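You operate a simulated robot arm through the tools that you are given. There is no shell and no other tool. Be economical: measure what you need, move in short steps, check, and stop when the job is done.

You are at the controls of a simulated two-armed robot. One attempt, no reset.

## Task
Screw the cap back on the water bottle on the top of the tiered table. Take the funnel and leave it on top of the seat pad. Push the sink cupboard door shut. Put the blue peg from the top of the work table on the heavy shelf and the green peg on the clear part of the gym rack top. Take the salt shaker and leave it on top of the flask. Any order will do. Set down upright: salt shaker.

Only the result counts: the job must be done as asked and must still hold three seconds after the hand-in. Knocking over, shifting, dropping, spilling or breaking anything else fails it. Lids that push on must go on centred and level and be pressed home; caps that screw on are set level and turned clockwise until they are tight.

## Robot
Two 7-joint arms with two-finger parallel grippers on one trunk, on a base that drives. Base frame: it is fixed to the floor where the robot stands at the start and does not move with it; the origin is under the middle of the robot, x ahead of it, y to its left, z up. Units: mm, rad, N and s.
The left shoulder is at the start at [50, 165, 1030], the right one opposite. With the tool pointing down near the work surface each hand reaches from about 100 to 400 mm from the robot's upright axis, wherever it stands, measured 20 degrees to its own side. Places, roughly: HEAVY shelf [3100, 3000, 400]; clear part of the gym rack top [2600, 800, 800]; flask (8x8x13 cm) [2000, -300, 300]; funnel (13x9x8 cm) [2900, -1600, 600]; peg [1250, -250, 750]; salt shaker [1250, -500, 250]; seat pad (24x17x5 cm) [5500, -1400, 800]; sink cupboard door [2600, -1300, 400]; water bottle (7x7x20 cm) [700, 0, 800]. Payload 3.91 kg a hand.
Tool frame (each hand has its own): the origin (TCP) lies between the finger pads and is the grasp point; the fingertips stand 30 mm ahead of it; z points along the fingers, y is the line along which they close. The gripper opens to 110 mm. The fingers are 20 mm wide and 10 mm thick; the gripper's body (48 by 112 mm) begins 55 mm behind the TCP.
Orientation is that of the tool frame in the base frame, as a unit quaternion [w, x, y, z]. With the fingers straight down and closing along the base's y, the tool's x points along the base's -x, its y along +y and its z along -z.

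## Interface
- The arms move only by the tool send_rows. It takes "left_rows", "right_rows" or both (then of equal length, played together; a hand with none holds still); each is a list of rows, each a list of 3 entries, a list of its own where there are three numbers: the shift along the base's x, y, z in units of 25 mm (1.0 is 25 mm), then the turn, a rotation vector about the base's x, y, z in units of 8 degrees (1.0 is 8 degrees), then the finger opening in cm, from 0 to 11. In form: [[[tx, ty, tz], [wx, wy, wz], gripper], ...]. A call has 1 to 20 rows; each row shifts and turns the commanded pose from where the row before left it. A call with a number of a shift or a turn outside -1 to 1 is refused whole. Each row takes 0.2 s and may step no farther than 50 mm and 0.15 rad from the row before; otherwise, or with a gripper value out of range, the whole call is refused. A pose out of reach is approached as far as the arm can. The call stops where the force on the tool passes 40 N (or 10 N more than at its start, if that is more) or the arm is blocked; 0.2 s more then pass. The fingers move at their own pace (about 45 mm/s each) and stop on an object; they squeeze with about 23 N. The grip force told is the motor's: it shows also when the fingers shut on nothing. Time passes only in rows, and 0.2 s behind the last, so rows that do not move let the fingers close. It gives the time, the measured TCP pose, the force on the tool (base axes), the opening and the grip force at its end, in the units of the frame above (readings bear some noise), with the torque about the TCP (base axes, N m) and any sound that the robot's microphone picked up.
- Cameras (640 x 400 px; columns grow to the right, rows downward): "scene" is now at [124.1, -15.9, 1255.1]; the picture's right is [-0.14, -0.99, 0.00], its down [-0.16, 0.02, -0.99] and it looks along [0.98, -0.13, -0.16] (base axes); focal length 258 px, centre (320, 200). "left" rides on the left gripper at [72, -17, -103] in its tool frame; the picture's right is [0.23, 0.97, 0.00], its down [-0.76, 0.18, -0.62] and it looks along [-0.61, 0.14, 0.78] (tool axes); focal length 222 px, centre (320, 200). "right" rides on the right gripper at [72, 17, -103] in its tool frame; the picture's right is [-0.23, 0.97, 0.00], its down [-0.76, -0.18, -0.62] and it looks along [-0.61, -0.14, 0.78] (tool axes); focal length 222 px, centre (320, 200). There is no depth. A picture from a camera that has moved, and an enlarged one, comes with that camera's place and axes in the base frame and with its lens. The place of the scene camera against the robot may be out by one fixed shift of up to 25 mm in any direction.
- camera(camera): a new picture of that camera. It takes no simulated time.
- lift_body(by): slides the trunk up (or, below 0, down) by that many mm; the arms and the scene camera ride with it, the base frame stays. It gives what a move gives, with no picture.
- drive_base(legs): drives the robot by 1 to 6 legs, each [ahead, left, turn to the left] in mm, mm and rad, along the robot's own axes; the way and the turn of a leg run together, so that a leg with both is an arc; at most 1500 mm and 3.142 rad a leg. The arms and the cameras ride along, it lands a little off, and it stops where it bumps. It gives what a move gives.
- aim_head(pan, tilt): turns the head with the scene camera to pan (to the left, within 1.396 rad either way) and tilt (down, from -0.506 to 1.204), counted from straight ahead of the robot. It gives what a move gives.
- zoom(camera, box): a new picture of the part [left, top, right, bottom] of that camera's present view, enlarged. It takes no simulated time.
- job_done(): hands the job in; it is judged then, once.

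Go step by step. Nothing tells you exact positions but the pictures and the camera data: compare them with the known pose of the tool, close in by small moves and look again before you grip or let go. The budget is 165 turns and 138 pictures, counting those below and the enlarged ones. Unless the task says otherwise, let go and move clear before handing in.

The tools are called after ">>>" as a command line: name --argument value ..., lists and objects as JSON in quotes. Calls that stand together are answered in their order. send_rows: Moves the arms, as the interface text tells. Its arguments: {"type":"object","properties":{"left_rows":{"type":"array"},"right_rows":{"type":"array"}},"required":[]} The other tools are called the same way: lift_body (by) slides the trunk up or down; drive_base (legs) drives the base; aim_head (pan, tilt) turns the head that bears the scene camera; camera (camera) takes a picture; zoom (camera, box) takes an enlarged picture of a part of a camera's view; job_done () hands the job in.

At the start:

```text
time_s: 0.0
left_ee_pos: [344.8, 74.1, 1183.7]
left_orientation: [0.0, -0.001, 1.0, 0.0]
left_contact_force: [0.7, 0.7, -0.7]
left_wrist_torque: [0.03, -0.01, 0.01]
left_finger_gap: 109.9
left_finger_force: 0.0
right_ee_pos: [360.8, -206.7, 1180.6]
right_orientation: [0.0, 0.0, 1.0, 0.0]
right_contact_force: [-0.4, 0.2, -0.1]
right_wrist_torque: [0.01, -0.01, 0.01]
right_finger_gap: 109.9
right_finger_force: 0.1
trunk travel left (down, up): [-250.0, 253.0]
robot x, y, heading: [-0.9, -0.8, -0.003]
head pan, tilt: [-0.136, 0.164]
```

scene: 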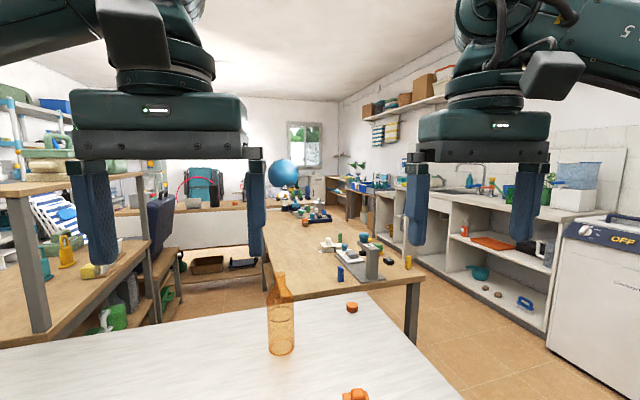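
right: 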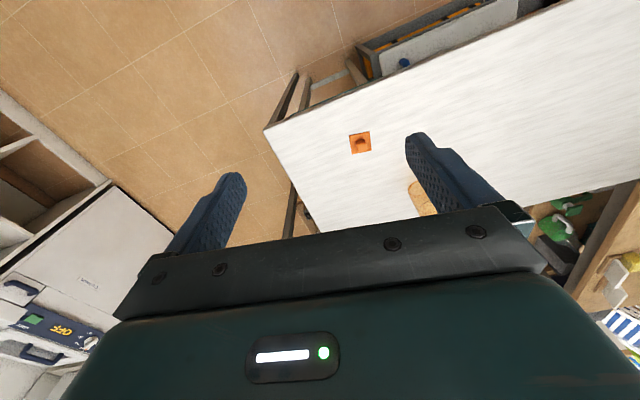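
left: 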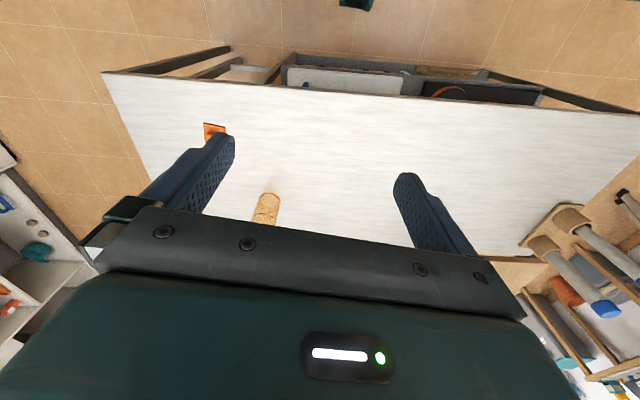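

I see the bottle on the white table ahead, with an orange cap-like item near, and the work table beyond. I'll zoom in for detail.

>>> zoom --camera "scene" --box '[220, 250, 420, 400]'

>>> zoom --camera "scene" --box '[260, 170, 460, 300]'

>>> aim_head --pan -0.2 --tilt 0.7

```text
2.67 times, centred on (320, 325) of scene
camera zoom: at [124.1, -15.9, 1255.1], right [-0.14, -0.99, 0.0], down [-0.16, 0.02, -0.99], along [0.98, -0.13, -0.16], focal length 687 px, centre (320, -133)
```

zoom: 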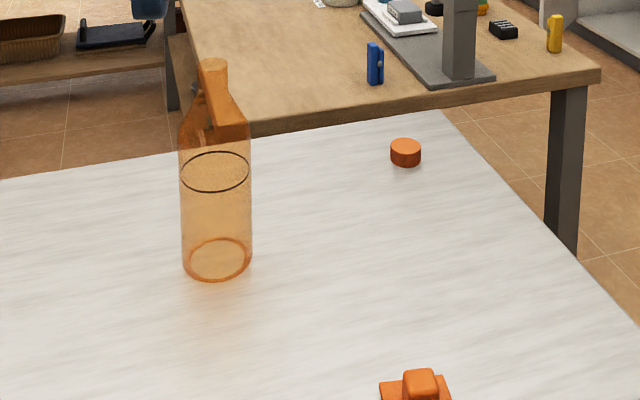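

```text
3.08 times, centred on (360, 235) of scene
camera zoom: at [124.1, -15.9, 1255.1], right [-0.14, -0.99, 0.0], down [-0.16, 0.02, -0.99], along [0.98, -0.13, -0.16], focal length 793 px, centre (197, 92)
```

zoom: 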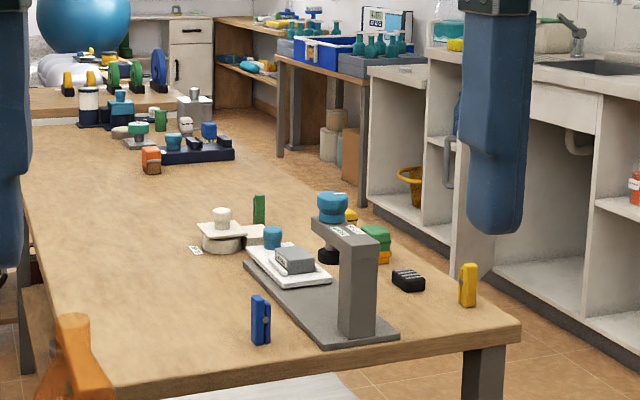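

```text
time_s: 1.0
left_ee_pos: [344.5, 74.2, 1185.5]
left_orientation: [0.0, 0.0, 1.0, 0.0]
left_contact_force: [-0.8, 0.3, -0.1]
left_wrist_torque: [-0.01, -0.01, -0.01]
left_finger_gap: 110.2
left_finger_force: 0.0
right_ee_pos: [362.0, -207.9, 1180.8]
right_orientation: [0.0, 0.0, 1.0, 0.0]
right_contact_force: [0.2, -0.2, -0.5]
right_wrist_torque: [0.01, 0.0, -0.01]
right_finger_gap: 110.3
right_finger_force: 0.0
trunk travel left (down, up): [-250.0, 253.0]
robot x, y, heading: [-2.5, 1.6, 0.002]
head pan, tilt: [-0.201, 0.7]
```

>>> camera --camera "scene"

>>> zoom --camera "right" --box '[300, 100, 460, 220]'

>>> zoom --camera "left" --box '[180, 100, 340, 240]'

```text
132 pictures are left
camera scene: at [115.4, -20.2, 1206.4], right [-0.2, -0.98, 0.0], down [-0.63, 0.13, -0.77], along [0.75, -0.15, -0.64], focal length 258 px, centre (320, 200)
```

scene: 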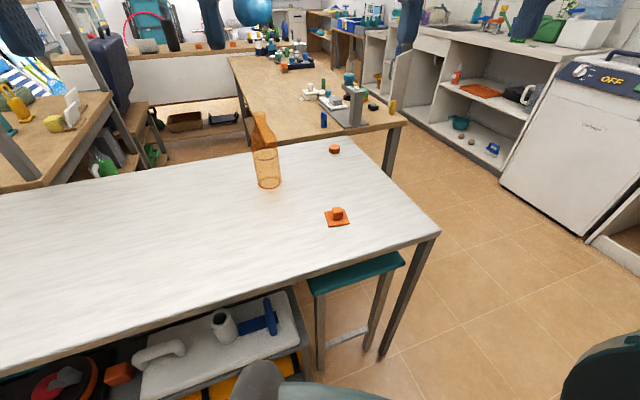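

```text
3.33 times, centred on (380, 160) of right
camera zoom: at [288.8, -189.4, 1285.3], right [0.23, 0.97, 0.0], down [0.76, -0.18, 0.62], along [0.61, -0.14, -0.78], focal length 740 px, centre (120, 333)
```

zoom: 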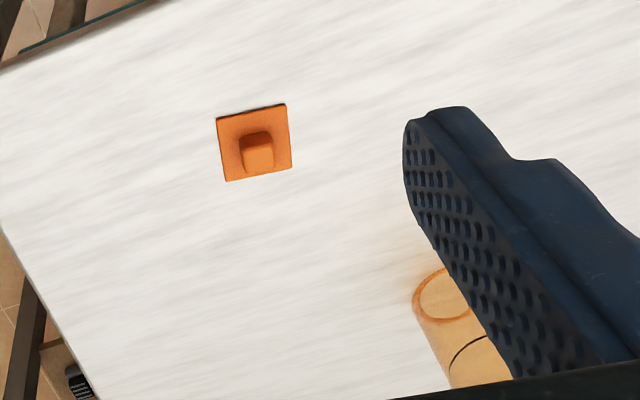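

```text
2.86 times, centred on (260, 170) of left
camera zoom: at [272.1, 56.0, 1288.4], right [-0.23, 0.97, 0.0], down [0.76, 0.18, 0.62], along [0.61, 0.14, -0.78], focal length 635 px, centre (491, 286)
```

zoom: 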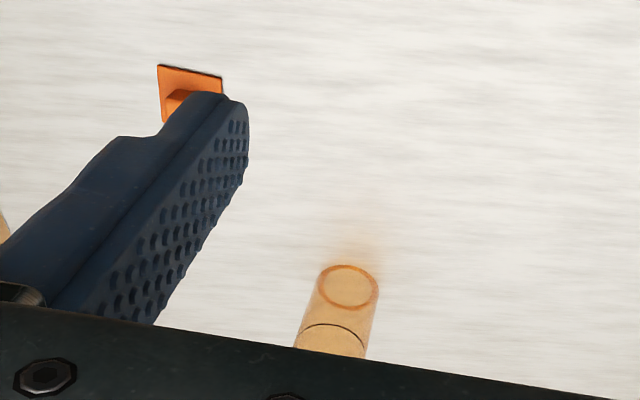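

The bottle base is near (731, 2) with the table top at about z = 753, and the round orange cap is near (875, -234). I'll look down to see how close the base can get to the table.

>>> aim_head --pan 0.0 --tilt 1.2

>>> camera --camera "scene"

>>> aim_head --pan -0.9 --tilt 0.9

>>> camera --camera "scene"

```text
time_s: 1.9
left_ee_pos: [345.2, 73.0, 1183.9]
left_orientation: [0.0, 0.0, 1.0, 0.0]
left_contact_force: [0.9, 1.2, 0.4]
left_wrist_torque: [0.0, 0.02, -0.03]
left_finger_gap: 110.0
left_finger_force: 0.1
right_ee_pos: [361.5, -206.9, 1181.1]
right_orientation: [0.0, 0.0, 1.0, 0.0]
right_contact_force: [0.2, 0.7, 0.1]
right_wrist_torque: [0.0, -0.01, 0.0]
right_finger_gap: 110.1
right_finger_force: 0.0
trunk travel left (down, up): [-250.0, 253.0]
robot x, y, heading: [-1.5, -1.8, 0.001]
head pan, tilt: [0.0, 1.201]
```

```text
129 pictures are left
camera scene: at [88.1, -3.3, 1170.4], right [0.0, -1.0, 0.0], down [-0.93, 0.0, -0.36], along [0.36, 0.0, -0.93], focal length 258 px, centre (320, 200)
```

scene: 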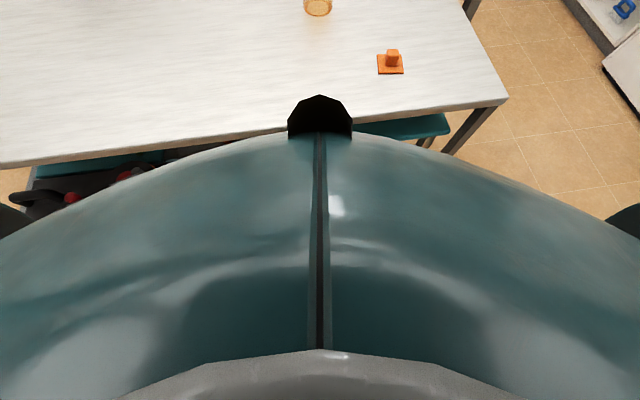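

```text
time_s: 3.1
left_ee_pos: [344.5, 75.2, 1185.9]
left_orientation: [0.0, -0.001, 1.0, 0.0]
left_contact_force: [-0.1, -0.6, -0.2]
left_wrist_torque: [-0.01, 0.02, 0.05]
left_finger_gap: 110.2
left_finger_force: 0.1
right_ee_pos: [361.8, -206.7, 1181.0]
right_orientation: [0.0, 0.0, 1.0, 0.0]
right_contact_force: [0.2, -0.8, -0.8]
right_wrist_torque: [-0.02, -0.02, -0.02]
right_finger_gap: 110.1
right_finger_force: 0.1
trunk travel left (down, up): [-250.0, 253.0]
robot x, y, heading: [0.3, -1.9, 0.0]
head pan, tilt: [-0.901, 0.901]
```

```text
128 pictures are left
camera scene: at [79.0, -62.4, 1190.2], right [-0.78, -0.62, 0.0], down [-0.49, 0.61, -0.62], along [0.39, -0.49, -0.78], focal length 258 px, centre (320, 200)
```

scene: 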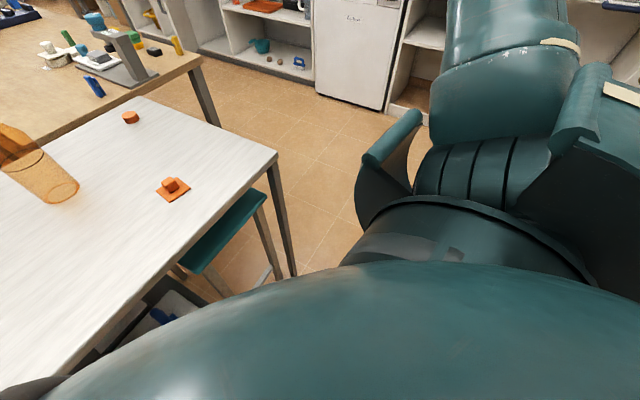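

The chest hides the base, so I'll nudge forward in short legs to test clearance before the table.

>>> drive_base --legs '[[80, 0, 0]]'

>>> aim_head --pan 0.0 --tilt 1.2

>>> camera --camera "scene"

```text
time_s: 4.1
left_ee_pos: [423.5, 72.5, 1184.3]
left_orientation: [0.0, 0.0, 1.0, 0.0]
left_contact_force: [0.4, -0.2, 0.4]
left_wrist_torque: [0.02, -0.03, 0.0]
left_finger_gap: 109.9
left_finger_force: 0.0
right_ee_pos: [440.2, -208.1, 1181.2]
right_orientation: [0.0, 0.0, 1.0, 0.0]
right_contact_force: [-0.1, -0.1, 0.0]
right_wrist_torque: [-0.02, 0.02, 0.01]
right_finger_gap: 110.1
right_finger_force: 0.1
trunk travel left (down, up): [-250.0, 253.0]
robot x, y, heading: [76.6, 1.4, -0.001]
head pan, tilt: [-0.901, 0.901]
```

```text
time_s: 5.3
left_ee_pos: [423.2, 73.8, 1185.2]
left_orientation: [0.0, 0.0, 1.0, 0.0]
left_contact_force: [1.0, 0.3, 0.8]
left_wrist_torque: [0.0, -0.01, 0.02]
left_finger_gap: 109.8
left_finger_force: 0.1
right_ee_pos: [439.3, -208.8, 1179.6]
right_orientation: [0.0, 0.001, 1.0, 0.0]
right_contact_force: [0.1, 0.4, -0.2]
right_wrist_torque: [-0.03, -0.01, 0.02]
right_finger_gap: 110.2
right_finger_force: 0.0
trunk travel left (down, up): [-250.0, 253.0]
robot x, y, heading: [77.7, 4.4, -0.001]
head pan, tilt: [0.0, 1.201]
```

```text
127 pictures are left
camera scene: at [166.4, -3.6, 1170.4], right [0.0, -1.0, 0.0], down [-0.93, 0.0, -0.36], along [0.36, 0.0, -0.93], focal length 258 px, centre (320, 200)
```

scene: 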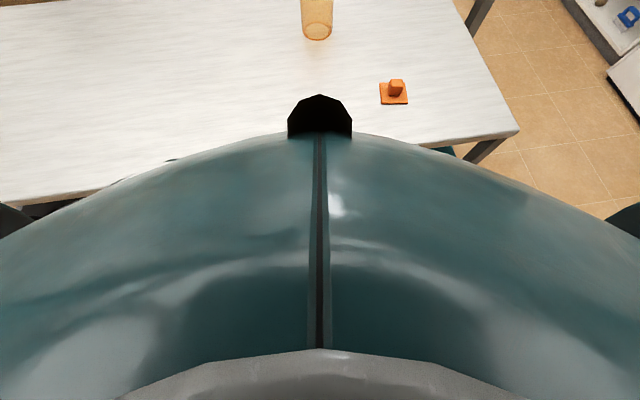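

It moved freely. I'll advance another short leg.

>>> drive_base --legs '[[70, 0, 0]]'

>>> camera --camera "scene"

```text
time_s: 6.3
left_ee_pos: [447.6, 72.7, 1183.7]
left_orientation: [-0.002, -0.003, 1.0, 0.001]
left_contact_force: [-0.2, -0.4, 0.6]
left_wrist_torque: [0.02, 0.0, 0.02]
left_finger_gap: 109.8
left_finger_force: 0.1
right_ee_pos: [466.8, -208.4, 1179.3]
right_orientation: [-0.001, 0.001, 1.0, 0.0]
right_contact_force: [0.0, 0.1, -0.6]
right_wrist_torque: [-0.01, -0.01, 0.02]
right_finger_gap: 109.7
right_finger_force: 0.1
trunk travel left (down, up): [-250.0, 253.0]
robot x, y, heading: [104.6, 0.5, 0.001]
head pan, tilt: [0.0, 1.201]
stopped in leg 1: the robot was blocked; the commanded pose is now the measured one
```

```text
126 pictures are left
camera scene: at [190.9, -4.7, 1170.5], right [0.0, -1.0, 0.0], down [-0.93, 0.0, -0.36], along [0.36, 0.0, -0.93], focal length 258 px, centre (320, 200)
```

scene: 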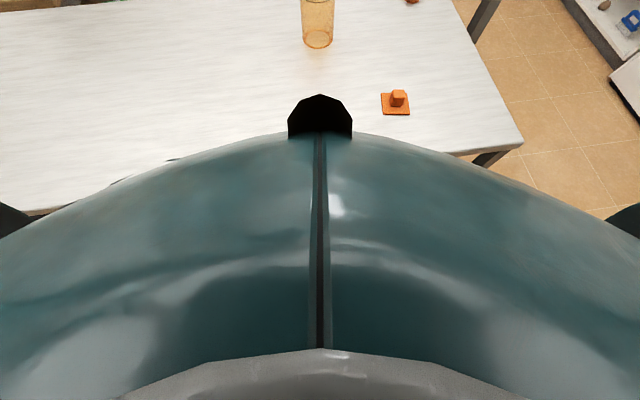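

Blocked at x of about 105, so the base front is around 300 mm ahead of the axis. I'll back off slightly and test how far the arms reach at height.

>>> drive_base --legs '[[-12, 0, 0]]'

>>> send_rows --left_rows '[[[1, 0, 0], [0, 0, 0], 11], [[1, 0, 0], [0, 0, 0], 11], [[1, 0, 0], [0, 0, 0], 11], [[1, 0, 0], [0, 0, 0], 11], [[1, 0, 0], [0, 0, 0], 11], [[1, 0, 0], [0, 0, 0], 11], [[1, 0, 0], [0, 0, 0], 11], [[1, 0, 0], [0, 0, 0], 11], [[1, 0, 0], [0, 0, 0], 11], [[1, 0, 0], [0, 0, 0], 11], [[1, 0, 0], [0, 0, 0], 11], [[0, 0, 0], [0, 0, 0], 11]]'

```text
time_s: 7.0
left_ee_pos: [436.8, 73.5, 1183.3]
left_orientation: [-0.001, -0.003, 1.0, 0.0]
left_contact_force: [-0.1, -0.5, 0.6]
left_wrist_torque: [0.02, -0.01, 0.0]
left_finger_gap: 110.0
left_finger_force: 0.0
right_ee_pos: [453.1, -208.0, 1179.7]
right_orientation: [-0.002, 0.0, 1.0, 0.0]
right_contact_force: [-0.8, -0.3, 0.4]
right_wrist_torque: [0.0, -0.03, 0.02]
right_finger_gap: 109.8
right_finger_force: 0.1
trunk travel left (down, up): [-250.0, 253.0]
robot x, y, heading: [91.2, -4.5, -0.001]
head pan, tilt: [0.0, 1.201]
```

```text
time_s: 9.7
left_ee_pos: [612.8, 73.7, 1181.1]
left_orientation: [-0.001, -0.002, 1.0, 0.0]
left_contact_force: [0.1, 0.1, 0.4]
left_wrist_torque: [0.01, 0.01, -0.03]
left_finger_gap: 109.9
left_finger_force: 0.0
left hand out of reach, approached as far as the arm can: row 8, 9, 10, 11
right_ee_pos: [454.2, -206.8, 1180.2]
right_orientation: [-0.001, 0.0, 1.0, 0.0]
right_contact_force: [-0.8, 0.1, 0.6]
right_wrist_torque: [0.02, 0.0, 0.04]
right_finger_gap: 110.0
right_finger_force: 0.1
trunk travel left (down, up): [-250.0, 253.0]
robot x, y, heading: [90.1, -4.0, 0.0]
head pan, tilt: [0.0, 1.201]
```

Reach at this height is about 520 mm. Raising the trunk and lowering the hand should extend it, so I'll test that.

>>> lift_body --by 120

>>> send_rows --left_rows '[[[0, 0, -1], [0, 0, 0], 11], [[0, 0, -1], [0, 0, 0], 11], [[0, 0, -1], [0, 0, 0], 11], [[0, 0, -1], [0, 0, 0], 11], [[0, 0, -1], [0, 0, 0], 11], [[0, 0, -1], [0, 0, 0], 11], [[0, 0, -1], [0, 0, 0], 11], [[0, 0, -1], [0, 0, 0], 11], [[0, 0, -1], [0, 0, 0], 11], [[0, 0, -1], [0, 0, 0], 11], [[1, 0, 0], [0, 0, 0], 11], [[1, 0, 0], [0, 0, 0], 11], [[1, 0, 0], [0, 0, 0], 11], [[1, 0, 0], [0, 0, 0], 11], [[1, 0, 0], [0, 0, 0], 11], [[0, 0, 0], [0, 0, 0], 11]]'

```text
time_s: 11.2
left_ee_pos: [611.9, 74.6, 1301.6]
left_orientation: [-0.001, -0.003, 1.0, 0.0]
left_contact_force: [-0.2, 0.1, 0.0]
left_wrist_torque: [0.01, -0.01, -0.01]
left_finger_gap: 110.1
left_finger_force: 0.1
right_ee_pos: [453.5, -207.6, 1299.8]
right_orientation: [-0.002, 0.0, 1.0, 0.0]
right_contact_force: [-0.3, 0.1, -0.8]
right_wrist_torque: [-0.02, -0.02, 0.04]
right_finger_gap: 109.9
right_finger_force: 0.0
trunk travel left (down, up): [-370.0, 133.0]
robot x, y, heading: [92.9, 0.8, 0.0]
head pan, tilt: [0.0, 1.201]
```

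```text
time_s: 14.6
left_ee_pos: [724.2, 74.4, 1051.2]
left_orientation: [-0.001, -0.002, 1.0, 0.001]
left_contact_force: [-0.3, -0.5, 0.1]
left_wrist_torque: [-0.01, -0.03, 0.01]
left_finger_gap: 109.7
left_finger_force: 0.1
left hand out of reach, approached as far as the arm can: row 15
right_ee_pos: [454.3, -208.0, 1299.3]
right_orientation: [-0.002, -0.001, 1.0, 0.0]
right_contact_force: [-0.4, -0.2, -1.3]
right_wrist_torque: [0.02, 0.0, 0.0]
right_finger_gap: 109.9
right_finger_force: 0.1
trunk travel left (down, up): [-370.0, 133.0]
robot x, y, heading: [91.4, 0.0, 0.004]
head pan, tilt: [0.0, 1.201]
```

The hand reaches about 630 mm from the axis, so the bottle is reachable from the table front. The cap isn't, so I'll retract and go round to the table's right end, clear of the stool there.

>>> send_rows --left_rows '[[[-1, 0, 1], [0, 0, 0], 11], [[-1, 0, 1], [0, 0, 0], 11], [[-1, 0, 1], [0, 0, 0], 11], [[-1, 0, 1], [0, 0, 0], 11], [[-1, 0, 1], [0, 0, 0], 11], [[-1, 0, 0], [0, 0, 0], 11], [[-1, 0, 0], [0, 0, 0], 11], [[-1, 0, 0], [0, 0, 0], 11], [[-1, 0, 0], [0, 0, 0], 11], [[-1, 0, 0], [0, 0, 0], 11], [[-1, 0, 0], [0, 0, 0], 11]]'

>>> aim_head --pan -1.2 --tilt 0.5

>>> camera --camera "scene"

```text
time_s: 16.9
left_ee_pos: [448.6, 73.4, 1177.0]
left_orientation: [0.0, -0.003, 1.0, 0.001]
left_contact_force: [-0.7, 0.7, 0.5]
left_wrist_torque: [0.04, -0.03, -0.01]
left_finger_gap: 110.2
left_finger_force: 0.0
right_ee_pos: [454.3, -206.8, 1299.6]
right_orientation: [-0.002, 0.0, 1.0, 0.0]
right_contact_force: [0.1, 0.7, 0.2]
right_wrist_torque: [-0.02, 0.0, 0.02]
right_finger_gap: 110.2
right_finger_force: 0.0
trunk travel left (down, up): [-370.0, 133.0]
robot x, y, heading: [93.1, -4.1, 0.002]
head pan, tilt: [0.0, 1.201]
```

```text
time_s: 18.4
left_ee_pos: [449.1, 74.9, 1176.4]
left_orientation: [-0.001, -0.003, 1.0, 0.0]
left_contact_force: [0.5, -0.4, 0.6]
left_wrist_torque: [-0.03, -0.02, 0.01]
left_finger_gap: 109.9
left_finger_force: 0.1
right_ee_pos: [454.0, -208.2, 1299.1]
right_orientation: [-0.002, 0.001, 1.0, 0.001]
right_contact_force: [-0.3, 0.4, 0.1]
right_wrist_torque: [-0.02, -0.03, -0.01]
right_finger_gap: 109.9
right_finger_force: 0.1
trunk travel left (down, up): [-370.0, 133.0]
robot x, y, heading: [91.0, -0.2, 0.004]
head pan, tilt: [-1.201, 0.499]
```

```text
125 pictures are left
camera scene: at [156.8, -89.6, 1344.0], right [-0.93, -0.36, 0.0], down [-0.17, 0.45, -0.88], along [0.32, -0.82, -0.48], focal length 258 px, centre (320, 200)
```

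scene: 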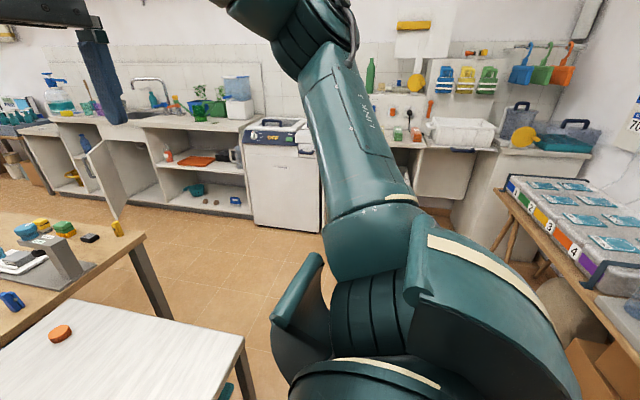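

The way to the right is clear. I'll back off, swing right, turn, and strafe beside the table end.

>>> drive_base --legs '[[-130, 0, 0], [100, -800, 0], [0, 0, 1.13]]'

>>> aim_head --pan -0.2 --tilt 0.7

>>> camera --camera "scene"

```text
time_s: 29.6
left_ee_pos: [144.1, -455.7, 1177.3]
left_orientation: [-0.001, -0.542, 0.841, -0.002]
left_contact_force: [0.2, -0.8, 0.3]
left_wrist_torque: [0.01, -0.02, -0.01]
left_finger_gap: 109.8
left_finger_force: 0.0
right_ee_pos: [401.1, -569.0, 1299.4]
right_orientation: [-0.001, -0.539, 0.842, -0.002]
right_contact_force: [0.4, 0.8, -0.7]
right_wrist_torque: [0.0, 0.0, 0.06]
right_finger_gap: 110.0
right_finger_force: 0.0
trunk travel left (down, up): [-370.0, 133.0]
robot x, y, heading: [63.4, -816.1, 1.145]
head pan, tilt: [-1.201, 0.499]
```

```text
time_s: 30.9
left_ee_pos: [145.3, -456.5, 1176.3]
left_orientation: [-0.001, -0.542, 0.84, -0.001]
left_contact_force: [-0.1, 0.2, 0.2]
left_wrist_torque: [0.01, -0.01, -0.03]
left_finger_gap: 110.1
left_finger_force: 0.1
right_ee_pos: [402.5, -569.4, 1300.2]
right_orientation: [-0.001, -0.539, 0.842, -0.001]
right_contact_force: [-0.4, -0.2, 0.6]
right_wrist_torque: [0.01, -0.02, 0.0]
right_finger_gap: 110.1
right_finger_force: 0.2
trunk travel left (down, up): [-370.0, 133.0]
robot x, y, heading: [61.8, -817.7, 1.14]
head pan, tilt: [-0.201, 0.7]
```

```text
124 pictures are left
camera scene: at [128.1, -720.4, 1326.4], right [0.81, -0.59, 0.0], down [-0.38, -0.52, -0.77], along [0.45, 0.62, -0.64], focal length 258 px, centre (320, 200)
```

scene: 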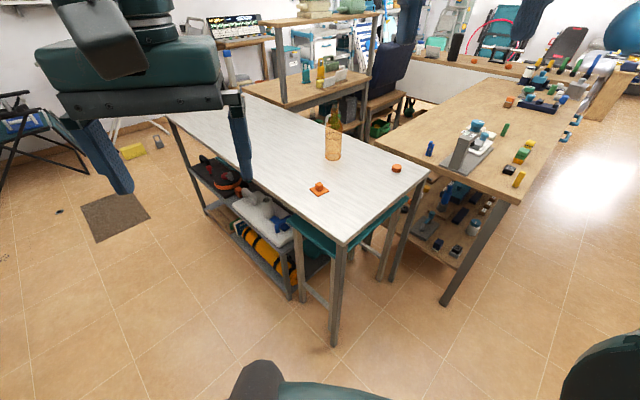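

The view is clear: the stool is inside the table end, and the work table is just beyond. I'll strafe to about (680, -735).

>>> drive_base --legs '[[0, -527, 0], [325, 0, 0]]'

>>> aim_head --pan 0.0 --tilt 0.8

>>> camera --camera "scene"

>>> camera --camera "right"

```text
time_s: 37.8
left_ee_pos: [768.2, -385.3, 1176.7]
left_orientation: [-0.001, -0.537, 0.843, 0.0]
left_contact_force: [-0.3, 0.1, -0.2]
left_wrist_torque: [0.0, -0.01, 0.03]
left_finger_gap: 110.0
left_finger_force: 0.1
right_ee_pos: [1025.1, -499.2, 1299.4]
right_orientation: [-0.001, -0.535, 0.845, -0.001]
right_contact_force: [-0.3, 0.4, -0.4]
right_wrist_torque: [0.0, 0.01, 0.01]
right_finger_gap: 109.8
right_finger_force: 0.2
trunk travel left (down, up): [-370.0, 133.0]
robot x, y, heading: [683.5, -739.0, 1.124]
head pan, tilt: [-0.201, 0.7]
```

```text
time_s: 38.5
left_ee_pos: [768.5, -384.8, 1178.1]
left_orientation: [-0.001, -0.538, 0.843, 0.0]
left_contact_force: [-0.2, -0.2, -0.4]
left_wrist_torque: [-0.02, 0.01, 0.01]
left_finger_gap: 110.0
left_finger_force: 0.1
right_ee_pos: [1024.8, -500.3, 1299.6]
right_orientation: [-0.001, -0.536, 0.844, -0.001]
right_contact_force: [-0.1, 0.4, 0.3]
right_wrist_torque: [0.02, 0.04, -0.02]
right_finger_gap: 109.9
right_finger_force: 0.1
trunk travel left (down, up): [-370.0, 133.0]
robot x, y, heading: [685.8, -735.8, 1.13]
head pan, tilt: [0.0, 0.799]
```

```text
123 pictures are left
camera scene: at [732.9, -644.0, 1318.1], right [0.9, -0.43, 0.0], down [-0.31, -0.65, -0.7], along [0.3, 0.63, -0.72], focal length 258 px, centre (320, 200)
```

scene: 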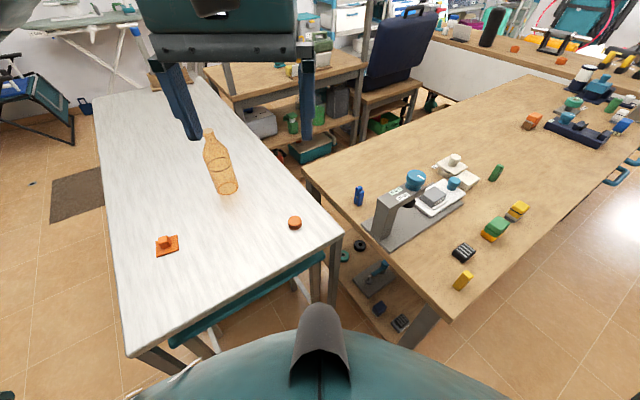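

```text
122 pictures are left
camera right: at [978.3, -557.7, 1404.1], right [-0.78, 0.62, 0.0], down [0.49, 0.61, 0.62], along [0.39, 0.49, -0.78], focal length 222 px, centre (320, 200)
```

right: 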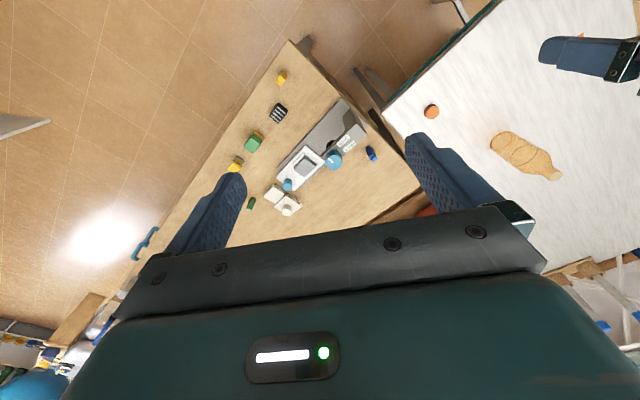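

Cap near (862, -232). I'll bring the left hand above it and look with the wrist camera.

>>> send_rows --left_rows '[[[0.36, 0.5, -1], [0, 0, 0], 7], [[0.36, 0.5, -1], [0, 0, 0], 7], [[0.36, 0.5, -1], [0, 0, 0], 7], [[0.36, 0.5, -1], [0, 0, 0], 7], [[0.36, 0.5, -1], [0, 0, 0], 7], [[0.36, 0.5, -1], [0, 0, 0], 7], [[0.36, 0.5, -1], [0, 0, 0], 7], [[0.36, 0.5, -1], [0, 0, 0], 7], [[0.36, 0.5, -1], [0, 0, 0], 7], [[0.36, 0.5, -1], [0, 0, 0], 7], [[0, 0, -1], [0, 0, 0], 7], [[0, 0, 0], [0, 0, 0], 7]]'

>>> camera --camera "left"

>>> camera --camera "scene"

```text
time_s: 41.1
left_ee_pos: [858.8, -259.6, 900.3]
left_orientation: [-0.001, -0.537, 0.844, 0.0]
left_contact_force: [0.1, 0.0, -0.1]
left_wrist_torque: [0.0, 0.01, 0.01]
left_finger_gap: 70.1
left_finger_force: 0.0
right_ee_pos: [1026.1, -499.4, 1298.8]
right_orientation: [-0.002, -0.536, 0.844, -0.001]
right_contact_force: [0.8, 1.2, 1.0]
right_wrist_torque: [-0.03, 0.0, 0.0]
right_finger_gap: 110.1
right_finger_force: 0.0
trunk travel left (down, up): [-370.0, 133.0]
robot x, y, heading: [682.7, -738.6, 1.123]
head pan, tilt: [0.0, 0.799]
```

```text
121 pictures are left
camera left: at [842.9, -333.2, 1005.8], right [-0.98, 0.21, 0.0], down [0.16, 0.77, 0.62], along [0.13, 0.61, -0.78], focal length 222 px, centre (320, 200)
```

left: 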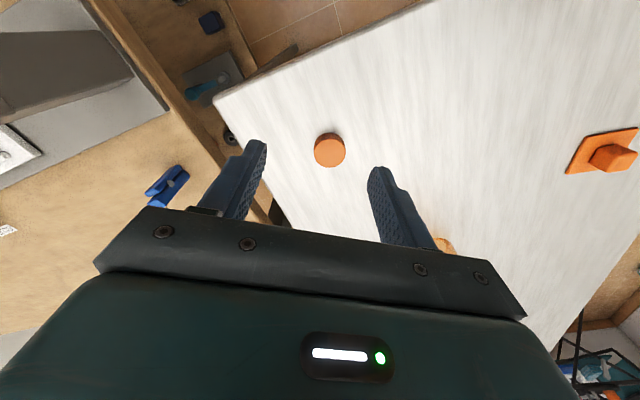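

```text
120 pictures are left
camera scene: at [732.9, -644.0, 1318.1], right [0.9, -0.43, 0.0], down [-0.31, -0.65, -0.7], along [0.3, 0.63, -0.72], focal length 258 px, centre (320, 200)
```

scene: 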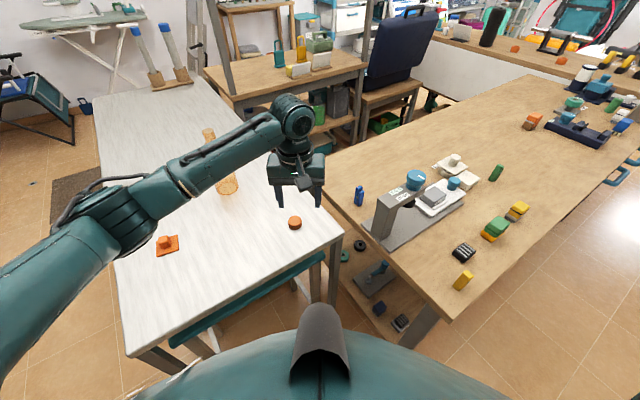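

Cap estimated at (856, -221). I'll shift over it, go down partway, and look again.

>>> send_rows --left_rows '[[[-0.06, 0.75, -0.5], [0, 0, 0], 7], [[-0.06, 0.78, -0.7], [0, 0, 0], 7], [[0, 0, -1], [0, 0, 0], 7], [[0, 0, -0.6], [0, 0, 0], 7], [[0, 0, 0], [0, 0, 0], 7]]'

>>> camera --camera "left"

```text
time_s: 42.3
left_ee_pos: [856.0, -221.7, 832.0]
left_orientation: [0.0, -0.537, 0.844, 0.0]
left_contact_force: [0.1, 0.2, 0.1]
left_wrist_torque: [0.01, -0.01, -0.03]
left_finger_gap: 69.9
left_finger_force: 0.1
right_ee_pos: [1025.0, -499.4, 1299.1]
right_orientation: [-0.001, -0.535, 0.845, -0.001]
right_contact_force: [-0.2, -0.3, 0.3]
right_wrist_torque: [0.02, 0.01, 0.0]
right_finger_gap: 110.0
right_finger_force: 0.0
trunk travel left (down, up): [-370.0, 133.0]
robot x, y, heading: [681.9, -738.6, 1.133]
head pan, tilt: [0.0, 0.799]
```

```text
119 pictures are left
camera left: at [840.0, -295.8, 936.3], right [-0.98, 0.21, 0.0], down [0.16, 0.77, 0.62], along [0.13, 0.61, -0.78], focal length 222 px, centre (320, 200)
```

left: 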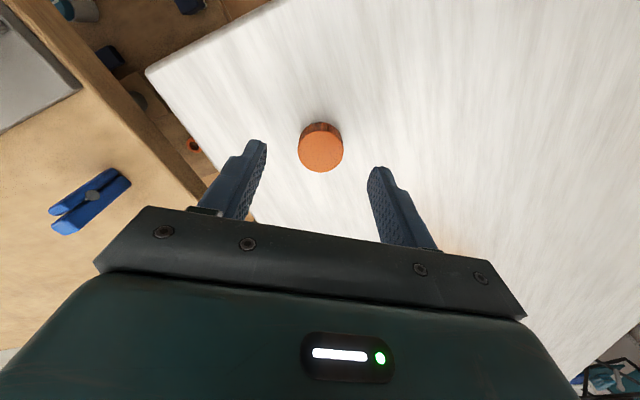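

Aligned within a few mm. Descending to grip the cap with the fingertips just above the table.

>>> send_rows --left_rows '[[[0, 0.12, -0.6], [0, 0, 0], 7], [[0, 0, -0.6], [0, 0, 0], 7], [[0, 0, -0.52], [0, 0, 0], 7], [[0, 0, 0], [0, 0, 0], 7]]'

>>> camera --camera "left"

```text
time_s: 43.3
left_ee_pos: [855.0, -218.8, 791.3]
left_orientation: [0.0, -0.537, 0.844, -0.001]
left_contact_force: [-1.3, -2.6, 4.9]
left_wrist_torque: [0.02, 0.1, 0.05]
left_finger_gap: 70.0
left_finger_force: 0.1
right_ee_pos: [1024.5, -499.9, 1299.2]
right_orientation: [-0.001, -0.535, 0.845, -0.001]
right_contact_force: [-0.1, -0.7, 0.3]
right_wrist_torque: [0.01, -0.04, -0.02]
right_finger_gap: 110.2
right_finger_force: 0.0
trunk travel left (down, up): [-370.0, 133.0]
robot x, y, heading: [685.2, -738.6, 1.131]
head pan, tilt: [0.0, 0.799]
```

```text
118 pictures are left
camera left: at [839.8, -292.6, 894.0], right [-0.98, 0.21, 0.0], down [0.16, 0.77, 0.62], along [0.13, 0.61, -0.78], focal length 222 px, centre (320, 200)
```

left: 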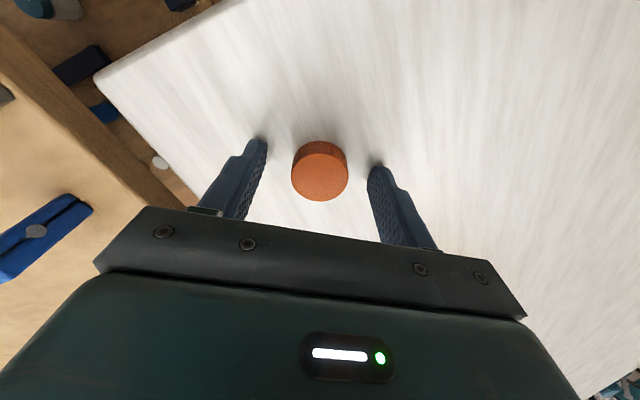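

The fingertips just touch the table, so I'll ease up 3 mm and close on the cap.

>>> send_rows --left_rows '[[[0, -0.06, 0.14], [0, 0, 0], 7], [[0, 0, 0], [0, 0, 0], 3], [[0, 0, 0], [0, 0, 0], 2.5], [[0, 0, 0], [0, 0, 0], 2.5], [[0, 0, 0], [0, 0, 0], 2.5], [[0, 0, 0], [0, 0, 0], 2.5]]'

>>> send_rows --left_rows '[[[0, 0, 0.8], [0, 0, 0], 2.5], [[0, 0, 1], [0, 0, 0], 2.5], [[0, 0, 1], [0, 0, 0], 2.5], [[0, 0, 1], [0, 0, 0], 2.5], [[0, 0, 1], [0, 0, 0], 2.5], [[0, 0, 1], [0, 0, 0], 2.5]]'

>>> camera --camera "left"

```text
time_s: 44.7
left_ee_pos: [854.0, -219.6, 792.6]
left_orientation: [0.0, -0.537, 0.844, 0.0]
left_contact_force: [0.0, 0.2, -0.6]
left_wrist_torque: [0.02, 0.03, 0.01]
left_finger_gap: 34.0
left_finger_force: 22.8
right_ee_pos: [1024.0, -500.1, 1299.8]
right_orientation: [-0.001, -0.535, 0.845, 0.0]
right_contact_force: [-0.4, 0.1, 0.0]
right_wrist_torque: [0.03, 0.0, 0.01]
right_finger_gap: 110.0
right_finger_force: 0.1
trunk travel left (down, up): [-370.0, 133.0]
robot x, y, heading: [680.9, -741.7, 1.13]
head pan, tilt: [0.0, 0.799]
```

```text
time_s: 46.1
left_ee_pos: [854.9, -218.8, 938.0]
left_orientation: [-0.001, -0.538, 0.843, 0.001]
left_contact_force: [-0.5, -0.1, 0.4]
left_wrist_torque: [-0.01, 0.0, 0.01]
left_finger_gap: 33.9
left_finger_force: 22.8
right_ee_pos: [1024.7, -500.7, 1299.6]
right_orientation: [-0.001, -0.535, 0.845, -0.002]
right_contact_force: [1.1, 0.4, -0.6]
right_wrist_torque: [0.02, 0.0, -0.01]
right_finger_gap: 110.0
right_finger_force: 0.0
trunk travel left (down, up): [-370.0, 133.0]
robot x, y, heading: [684.8, -740.6, 1.13]
head pan, tilt: [0.0, 0.799]
```

```text
117 pictures are left
camera left: at [839.0, -293.1, 1042.5], right [-0.98, 0.21, 0.0], down [0.16, 0.77, 0.62], along [0.13, 0.61, -0.78], focal length 222 px, centre (320, 200)
```

left: 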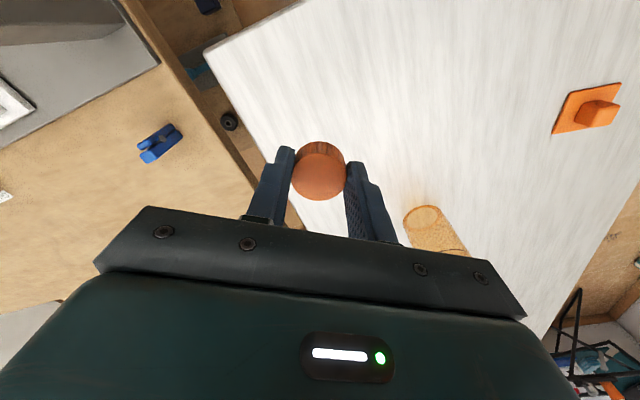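

The cap is firmly held (34 mm wide). I'll retract, then drive back round to the front, squared to the table edge, where both hands can reach the bottle.

>>> send_rows --left_rows '[[[-0.34, -0.72, 0.93], [0, 0, 0], 2.5], [[-0.34, -0.72, 0.93], [0, 0, 0], 2.5], [[-0.34, -0.72, 0.93], [0, 0, 0], 2.5], [[-0.34, -0.72, 0.93], [0, 0, 0], 2.5], [[-0.34, -0.72, 0.93], [0, 0, 0], 2.5], [[-0.34, -0.72, 0.93], [0, 0, 0], 2.5], [[-0.34, -0.72, 0.93], [0, 0, 0], 2.5], [[-0.34, -0.72, 0.93], [0, 0, 0], 2.5], [[0, 0, 0], [0, 0, 0], 2.5]]'

>>> drive_base --legs '[[-333, 0, 0], [0, 540, 0], [0, 0, -1.295]]'

```text
time_s: 48.1
left_ee_pos: [787.0, -363.9, 1124.0]
left_orientation: [-0.001, -0.538, 0.843, -0.001]
left_contact_force: [-1.3, 0.2, 0.7]
left_wrist_torque: [-0.01, -0.05, 0.0]
left_finger_gap: 33.9
left_finger_force: 22.7
right_ee_pos: [1025.7, -500.7, 1299.7]
right_orientation: [-0.002, -0.535, 0.845, -0.001]
right_contact_force: [-0.5, 0.3, 0.2]
right_wrist_torque: [-0.01, -0.03, 0.01]
right_finger_gap: 110.1
right_finger_force: 0.1
trunk travel left (down, up): [-370.0, 133.0]
robot x, y, heading: [685.2, -741.1, 1.134]
head pan, tilt: [0.0, 0.799]
```

```text
time_s: 58.3
left_ee_pos: [454.3, -819.0, 1122.0]
left_orientation: [-0.001, 0.091, 0.996, 0.001]
left_contact_force: [0.6, -0.2, 0.2]
left_wrist_torque: [-0.04, -0.02, 0.02]
left_finger_gap: 33.9
left_finger_force: 23.1
right_ee_pos: [381.2, -1083.7, 1300.8]
right_orientation: [-0.002, 0.094, 0.996, 0.0]
right_contact_force: [0.2, -0.5, 0.2]
right_wrist_torque: [0.04, -0.02, -0.01]
right_finger_gap: 110.2
right_finger_force: 0.1
trunk travel left (down, up): [-370.0, 133.0]
robot x, y, heading: [61.2, -810.7, -0.191]
head pan, tilt: [0.0, 0.799]
```

>>> drive_base --legs '[[-253, 777, 0.02]]'

>>> drive_base --legs '[[120, 0, 0]]'

```text
time_s: 65.5
left_ee_pos: [335.4, -4.7, 1123.8]
left_orientation: [-0.001, 0.077, 0.997, 0.0]
left_contact_force: [0.1, -0.6, -0.3]
left_wrist_torque: [0.0, 0.04, -0.01]
left_finger_gap: 33.9
left_finger_force: 22.8
right_ee_pos: [269.4, -271.2, 1299.7]
right_orientation: [-0.001, 0.08, 0.997, -0.001]
right_contact_force: [-0.7, 0.2, 0.8]
right_wrist_torque: [-0.02, -0.01, -0.03]
right_finger_gap: 110.2
right_finger_force: 0.1
trunk travel left (down, up): [-370.0, 133.0]
robot x, y, heading: [-53.6, -9.3, -0.158]
head pan, tilt: [0.0, 0.799]
```

```text
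time_s: 66.7
left_ee_pos: [454.6, -23.9, 1122.5]
left_orientation: [-0.002, 0.077, 0.997, 0.0]
left_contact_force: [1.2, -0.5, -0.1]
left_wrist_torque: [0.02, 0.02, -0.01]
left_finger_gap: 33.9
left_finger_force: 23.1
right_ee_pos: [390.0, -290.1, 1299.1]
right_orientation: [-0.001, 0.081, 0.997, 0.0]
right_contact_force: [0.2, 0.7, 0.2]
right_wrist_torque: [-0.03, 0.07, -0.01]
right_finger_gap: 109.9
right_finger_force: 0.0
trunk travel left (down, up): [-370.0, 133.0]
robot x, y, heading: [63.3, -27.4, -0.159]
head pan, tilt: [0.0, 0.799]
```

>>> drive_base --legs '[[36, 0, 0]]'

>>> camera --camera "scene"

>>> camera --camera "left"

>>> camera --camera "right"

```text
time_s: 67.6
left_ee_pos: [491.7, -29.5, 1122.7]
left_orientation: [-0.003, 0.078, 0.997, 0.0]
left_contact_force: [-0.7, -0.6, 0.1]
left_wrist_torque: [0.01, 0.06, -0.02]
left_finger_gap: 33.9
left_finger_force: 22.5
right_ee_pos: [425.8, -296.8, 1299.3]
right_orientation: [-0.003, 0.081, 0.997, -0.001]
right_contact_force: [0.6, -0.6, -0.3]
right_wrist_torque: [-0.01, 0.01, 0.0]
right_finger_gap: 110.0
right_finger_force: 0.1
trunk travel left (down, up): [-370.0, 133.0]
robot x, y, heading: [95.6, -32.3, -0.161]
head pan, tilt: [0.0, 0.799]
```

```text
116 pictures are left
camera scene: at [212.2, -55.1, 1317.9], right [-0.16, -0.99, 0.0], down [-0.71, 0.11, -0.7], along [0.69, -0.11, -0.72], focal length 258 px, centre (320, 200)
```

scene: 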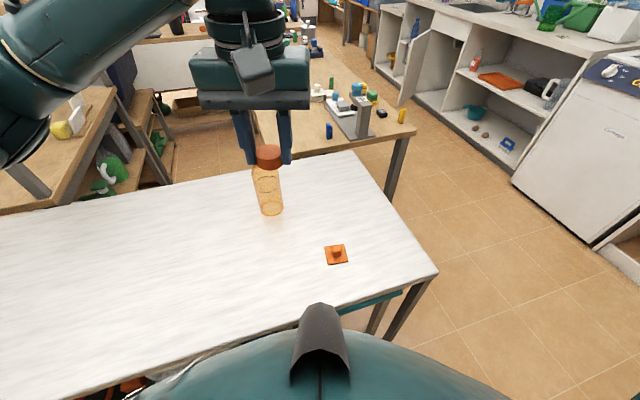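

```text
115 pictures are left
camera left: at [416.6, -37.0, 1226.3], right [-0.07, 1.0, 0.0], down [0.78, 0.06, 0.62], along [0.62, 0.05, -0.78], focal length 222 px, centre (320, 200)
```

left: 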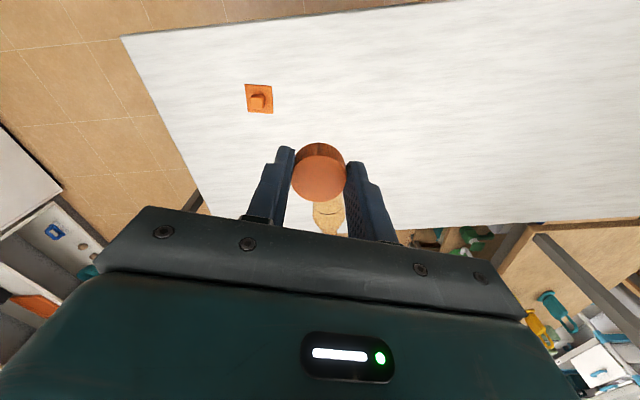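

```text
114 pictures are left
camera right: at [357.1, -267.4, 1403.6], right [0.38, 0.92, 0.0], down [0.73, -0.3, 0.62], along [0.57, -0.24, -0.78], focal length 222 px, centre (320, 200)
```

right: 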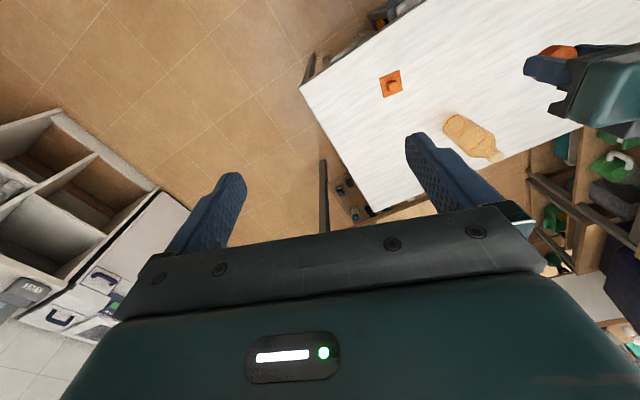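

Position good: the bottle is at about (722, 10). The left hand moves aside, and the right hand tilts toward the bottle to hold it steady.

>>> send_rows --left_rows '[[[0, 1, 0], [0, 0, 0], 2.5], [[0, 1, 0], [0, 0, 0], 2.5], [[0, 1, 0], [0, 0, 0], 2.5], [[0, 1, 0], [0, 0, 0], 2.5], [[0, 1, 0], [0, 0, 0], 2.5], [[0, 1, 0], [0, 0, 0], 2.5], [[0, 0, 0], [0, 0, 0], 2.5], [[0, 0, 0], [0, 0, 0], 2.5], [[0, 0, 0], [0, 0, 0], 2.5], [[0, 0, 0], [0, 0, 0], 2.5], [[0, 0, 0], [0, 0, 0], 2.5], [[0, 0, 0], [0, 0, 0], 2.5]]' --right_rows '[[[0.37, 0.3, -0.99], [0, 0, 0.875], 11], [[0.37, 0.3, -0.99], [0, 0, 0.875], 11], [[0.37, 0.3, -0.99], [0, 0, 0.875], 11], [[0.37, 0.3, -0.99], [0, 0, 0.875], 11], [[0.3, 0.3, -0.9], [0.311, -0.884, 0], 11], [[0.3, 0.3, -0.9], [0.311, -0.884, 0], 11], [[0.3, 0.3, -0.9], [0.311, -0.884, 0], 11], [[0.3, 0.3, -0.9], [0.311, -0.884, 0], 11], [[0.1, 0.3, -0.9], [0.311, -0.884, 0], 11], [[0.1, 0.3, -0.9], [0.311, -0.884, 0], 11], [[0.1, 0.3, -0.5], [0.311, -0.884, 0], 11], [[0.1, 0.3, -0.5], [0.311, -0.884, 0], 11]]'

>>> camera --camera "scene"

>>> camera --camera "right"

```text
time_s: 70.2
left_ee_pos: [490.3, 119.5, 1122.6]
left_orientation: [-0.001, 0.079, 0.997, 0.0]
left_contact_force: [0.1, 0.2, 0.1]
left_wrist_torque: [0.0, -0.01, -0.02]
left_finger_gap: 33.7
left_finger_force: 22.8
right_ee_pos: [500.8, -206.4, 1041.3]
right_orientation: [0.491, -0.141, 0.855, 0.086]
right_contact_force: [-0.1, 0.9, 0.7]
right_wrist_torque: [-0.03, 0.04, 0.03]
right_finger_gap: 110.0
right_finger_force: 0.1
trunk travel left (down, up): [-370.0, 133.0]
robot x, y, heading: [100.6, -30.7, -0.161]
head pan, tilt: [0.0, 0.799]
```

```text
113 pictures are left
camera scene: at [210.9, -55.0, 1318.2], right [-0.16, -0.99, 0.0], down [-0.71, 0.11, -0.7], along [0.69, -0.11, -0.72], focal length 258 px, centre (320, 200)
```

scene: 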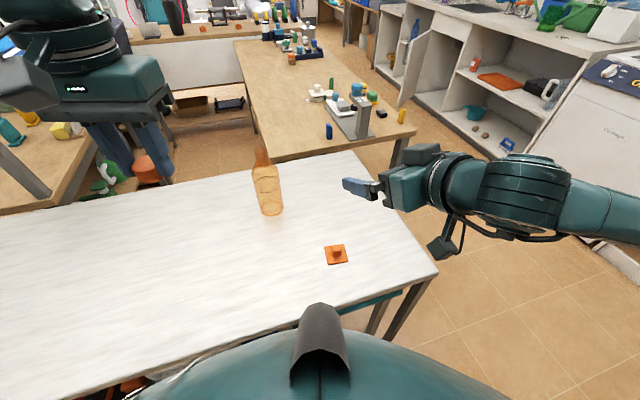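

```text
112 pictures are left
camera right: at [377.2, -230.1, 1031.4], right [-0.21, 0.96, 0.21], down [-0.09, -0.23, 0.97], along [0.97, 0.19, 0.13], focal length 222 px, centre (320, 200)
```

right: 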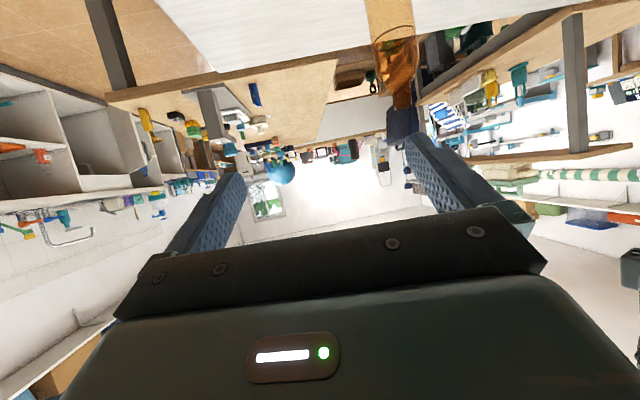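

The picture puts the bottle's mouth at about (722, 9, 960). I'll bring the right hand to a standoff in line with the bottle body.

>>> send_rows --right_rows '[[[0.45, 0.945, -0.71], [0, 0, 0], 11], [[0.45, 0.945, -0.71], [0, 0, 0], 11], [[0.45, 0.945, -0.71], [0, 0, 0], 11], [[0.45, 0.945, -0.71], [0, 0, 0], 11], [[0.45, 0.945, -0.71], [0, 0, 0], 11], [[0.45, 0.945, -0.71], [0, 0, 0], 11], [[0.45, 0.945, -0.71], [0, 0, 0], 11], [[0, 0, 0], [0, 0, 0], 11]]'

>>> camera --camera "right"

>>> camera --camera "scene"

```text
time_s: 72.0
left_ee_pos: [490.6, 119.7, 1122.4]
left_orientation: [-0.001, 0.078, 0.997, 0.0]
left_contact_force: [-0.2, 0.1, -0.7]
left_wrist_torque: [0.02, -0.02, 0.0]
left_finger_gap: 33.9
left_finger_force: 23.3
right_ee_pos: [546.2, -112.4, 969.5]
right_orientation: [0.489, -0.141, 0.856, 0.086]
right_contact_force: [0.4, 0.1, 0.6]
right_wrist_torque: [0.0, 0.01, 0.06]
right_finger_gap: 110.1
right_finger_force: 0.1
right hand out of reach, approached as far as the arm can: row 5, 6, 7
trunk travel left (down, up): [-370.0, 133.0]
robot x, y, heading: [103.5, -31.5, -0.158]
head pan, tilt: [0.0, 0.799]
```

```text
111 pictures are left
camera right: at [421.2, -135.8, 960.4], right [-0.21, 0.96, 0.2], down [-0.08, -0.23, 0.97], along [0.97, 0.18, 0.13], focal length 222 px, centre (320, 200)
```

right: 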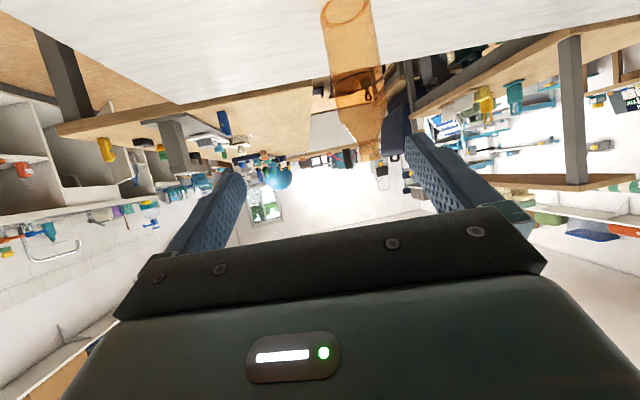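

```text
110 pictures are left
camera scene: at [210.9, -54.8, 1318.1], right [-0.16, -0.99, 0.0], down [-0.71, 0.11, -0.7], along [0.69, -0.11, -0.72], focal length 258 px, centre (320, 200)
```

scene: 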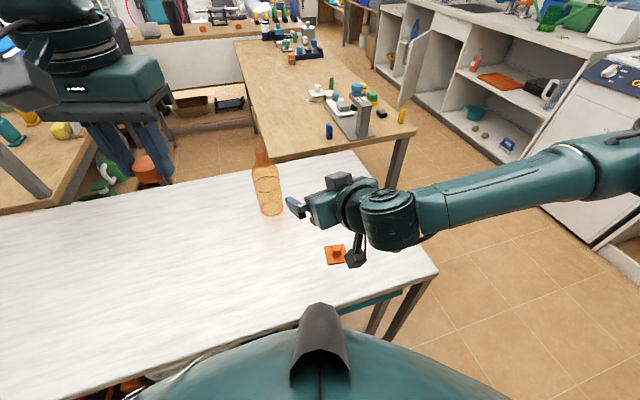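

The right wrist seems limited in this pose. I'll yaw it to approach the bottle more from the robot's right, in line with the forearm.

>>> send_rows --right_rows '[[[0, -0.6, 0], [0, 0, 1], 11], [[0, -0.6, 0], [0, 0, 1], 11], [[0.6, 0, 0], [0, 0, 1], 11], [[0.6, 0, -0.4], [0, 0, 0.9], 11], [[0.6, 0.4, -0.4], [0, 0, 0], 11], [[0.7, 0.5, -0.6], [0, 0, 0], 11], [[0.7, 0.6, -0.7], [0, 0, 0], 11], [[0, 0, 0], [0, 0, 0], 11]]'

>>> camera --camera "right"

```text
time_s: 73.8
left_ee_pos: [491.2, 119.1, 1122.3]
left_orientation: [-0.002, 0.079, 0.997, 0.0]
left_contact_force: [-0.2, 0.0, 0.1]
left_wrist_torque: [0.0, -0.01, -0.02]
left_finger_gap: 34.1
left_finger_force: 23.2
right_ee_pos: [626.5, -105.7, 917.3]
right_orientation: [0.45, -0.366, 0.786, 0.216]
right_contact_force: [0.1, -0.1, -0.4]
right_wrist_torque: [0.01, -0.01, 0.0]
right_finger_gap: 109.8
right_finger_force: 0.0
trunk travel left (down, up): [-370.0, 133.0]
robot x, y, heading: [101.0, -36.0, -0.162]
head pan, tilt: [0.0, 0.799]
```

```text
109 pictures are left
camera right: at [532.8, -189.6, 907.5], right [-0.67, 0.71, 0.21], down [0.04, -0.24, 0.97], along [0.74, 0.66, 0.13], focal length 222 px, centre (320, 200)
```

right: 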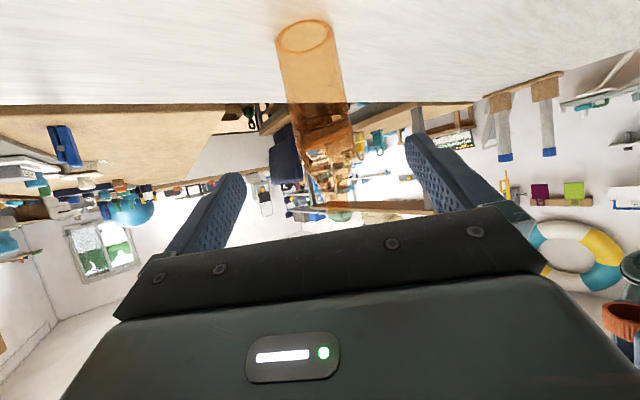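

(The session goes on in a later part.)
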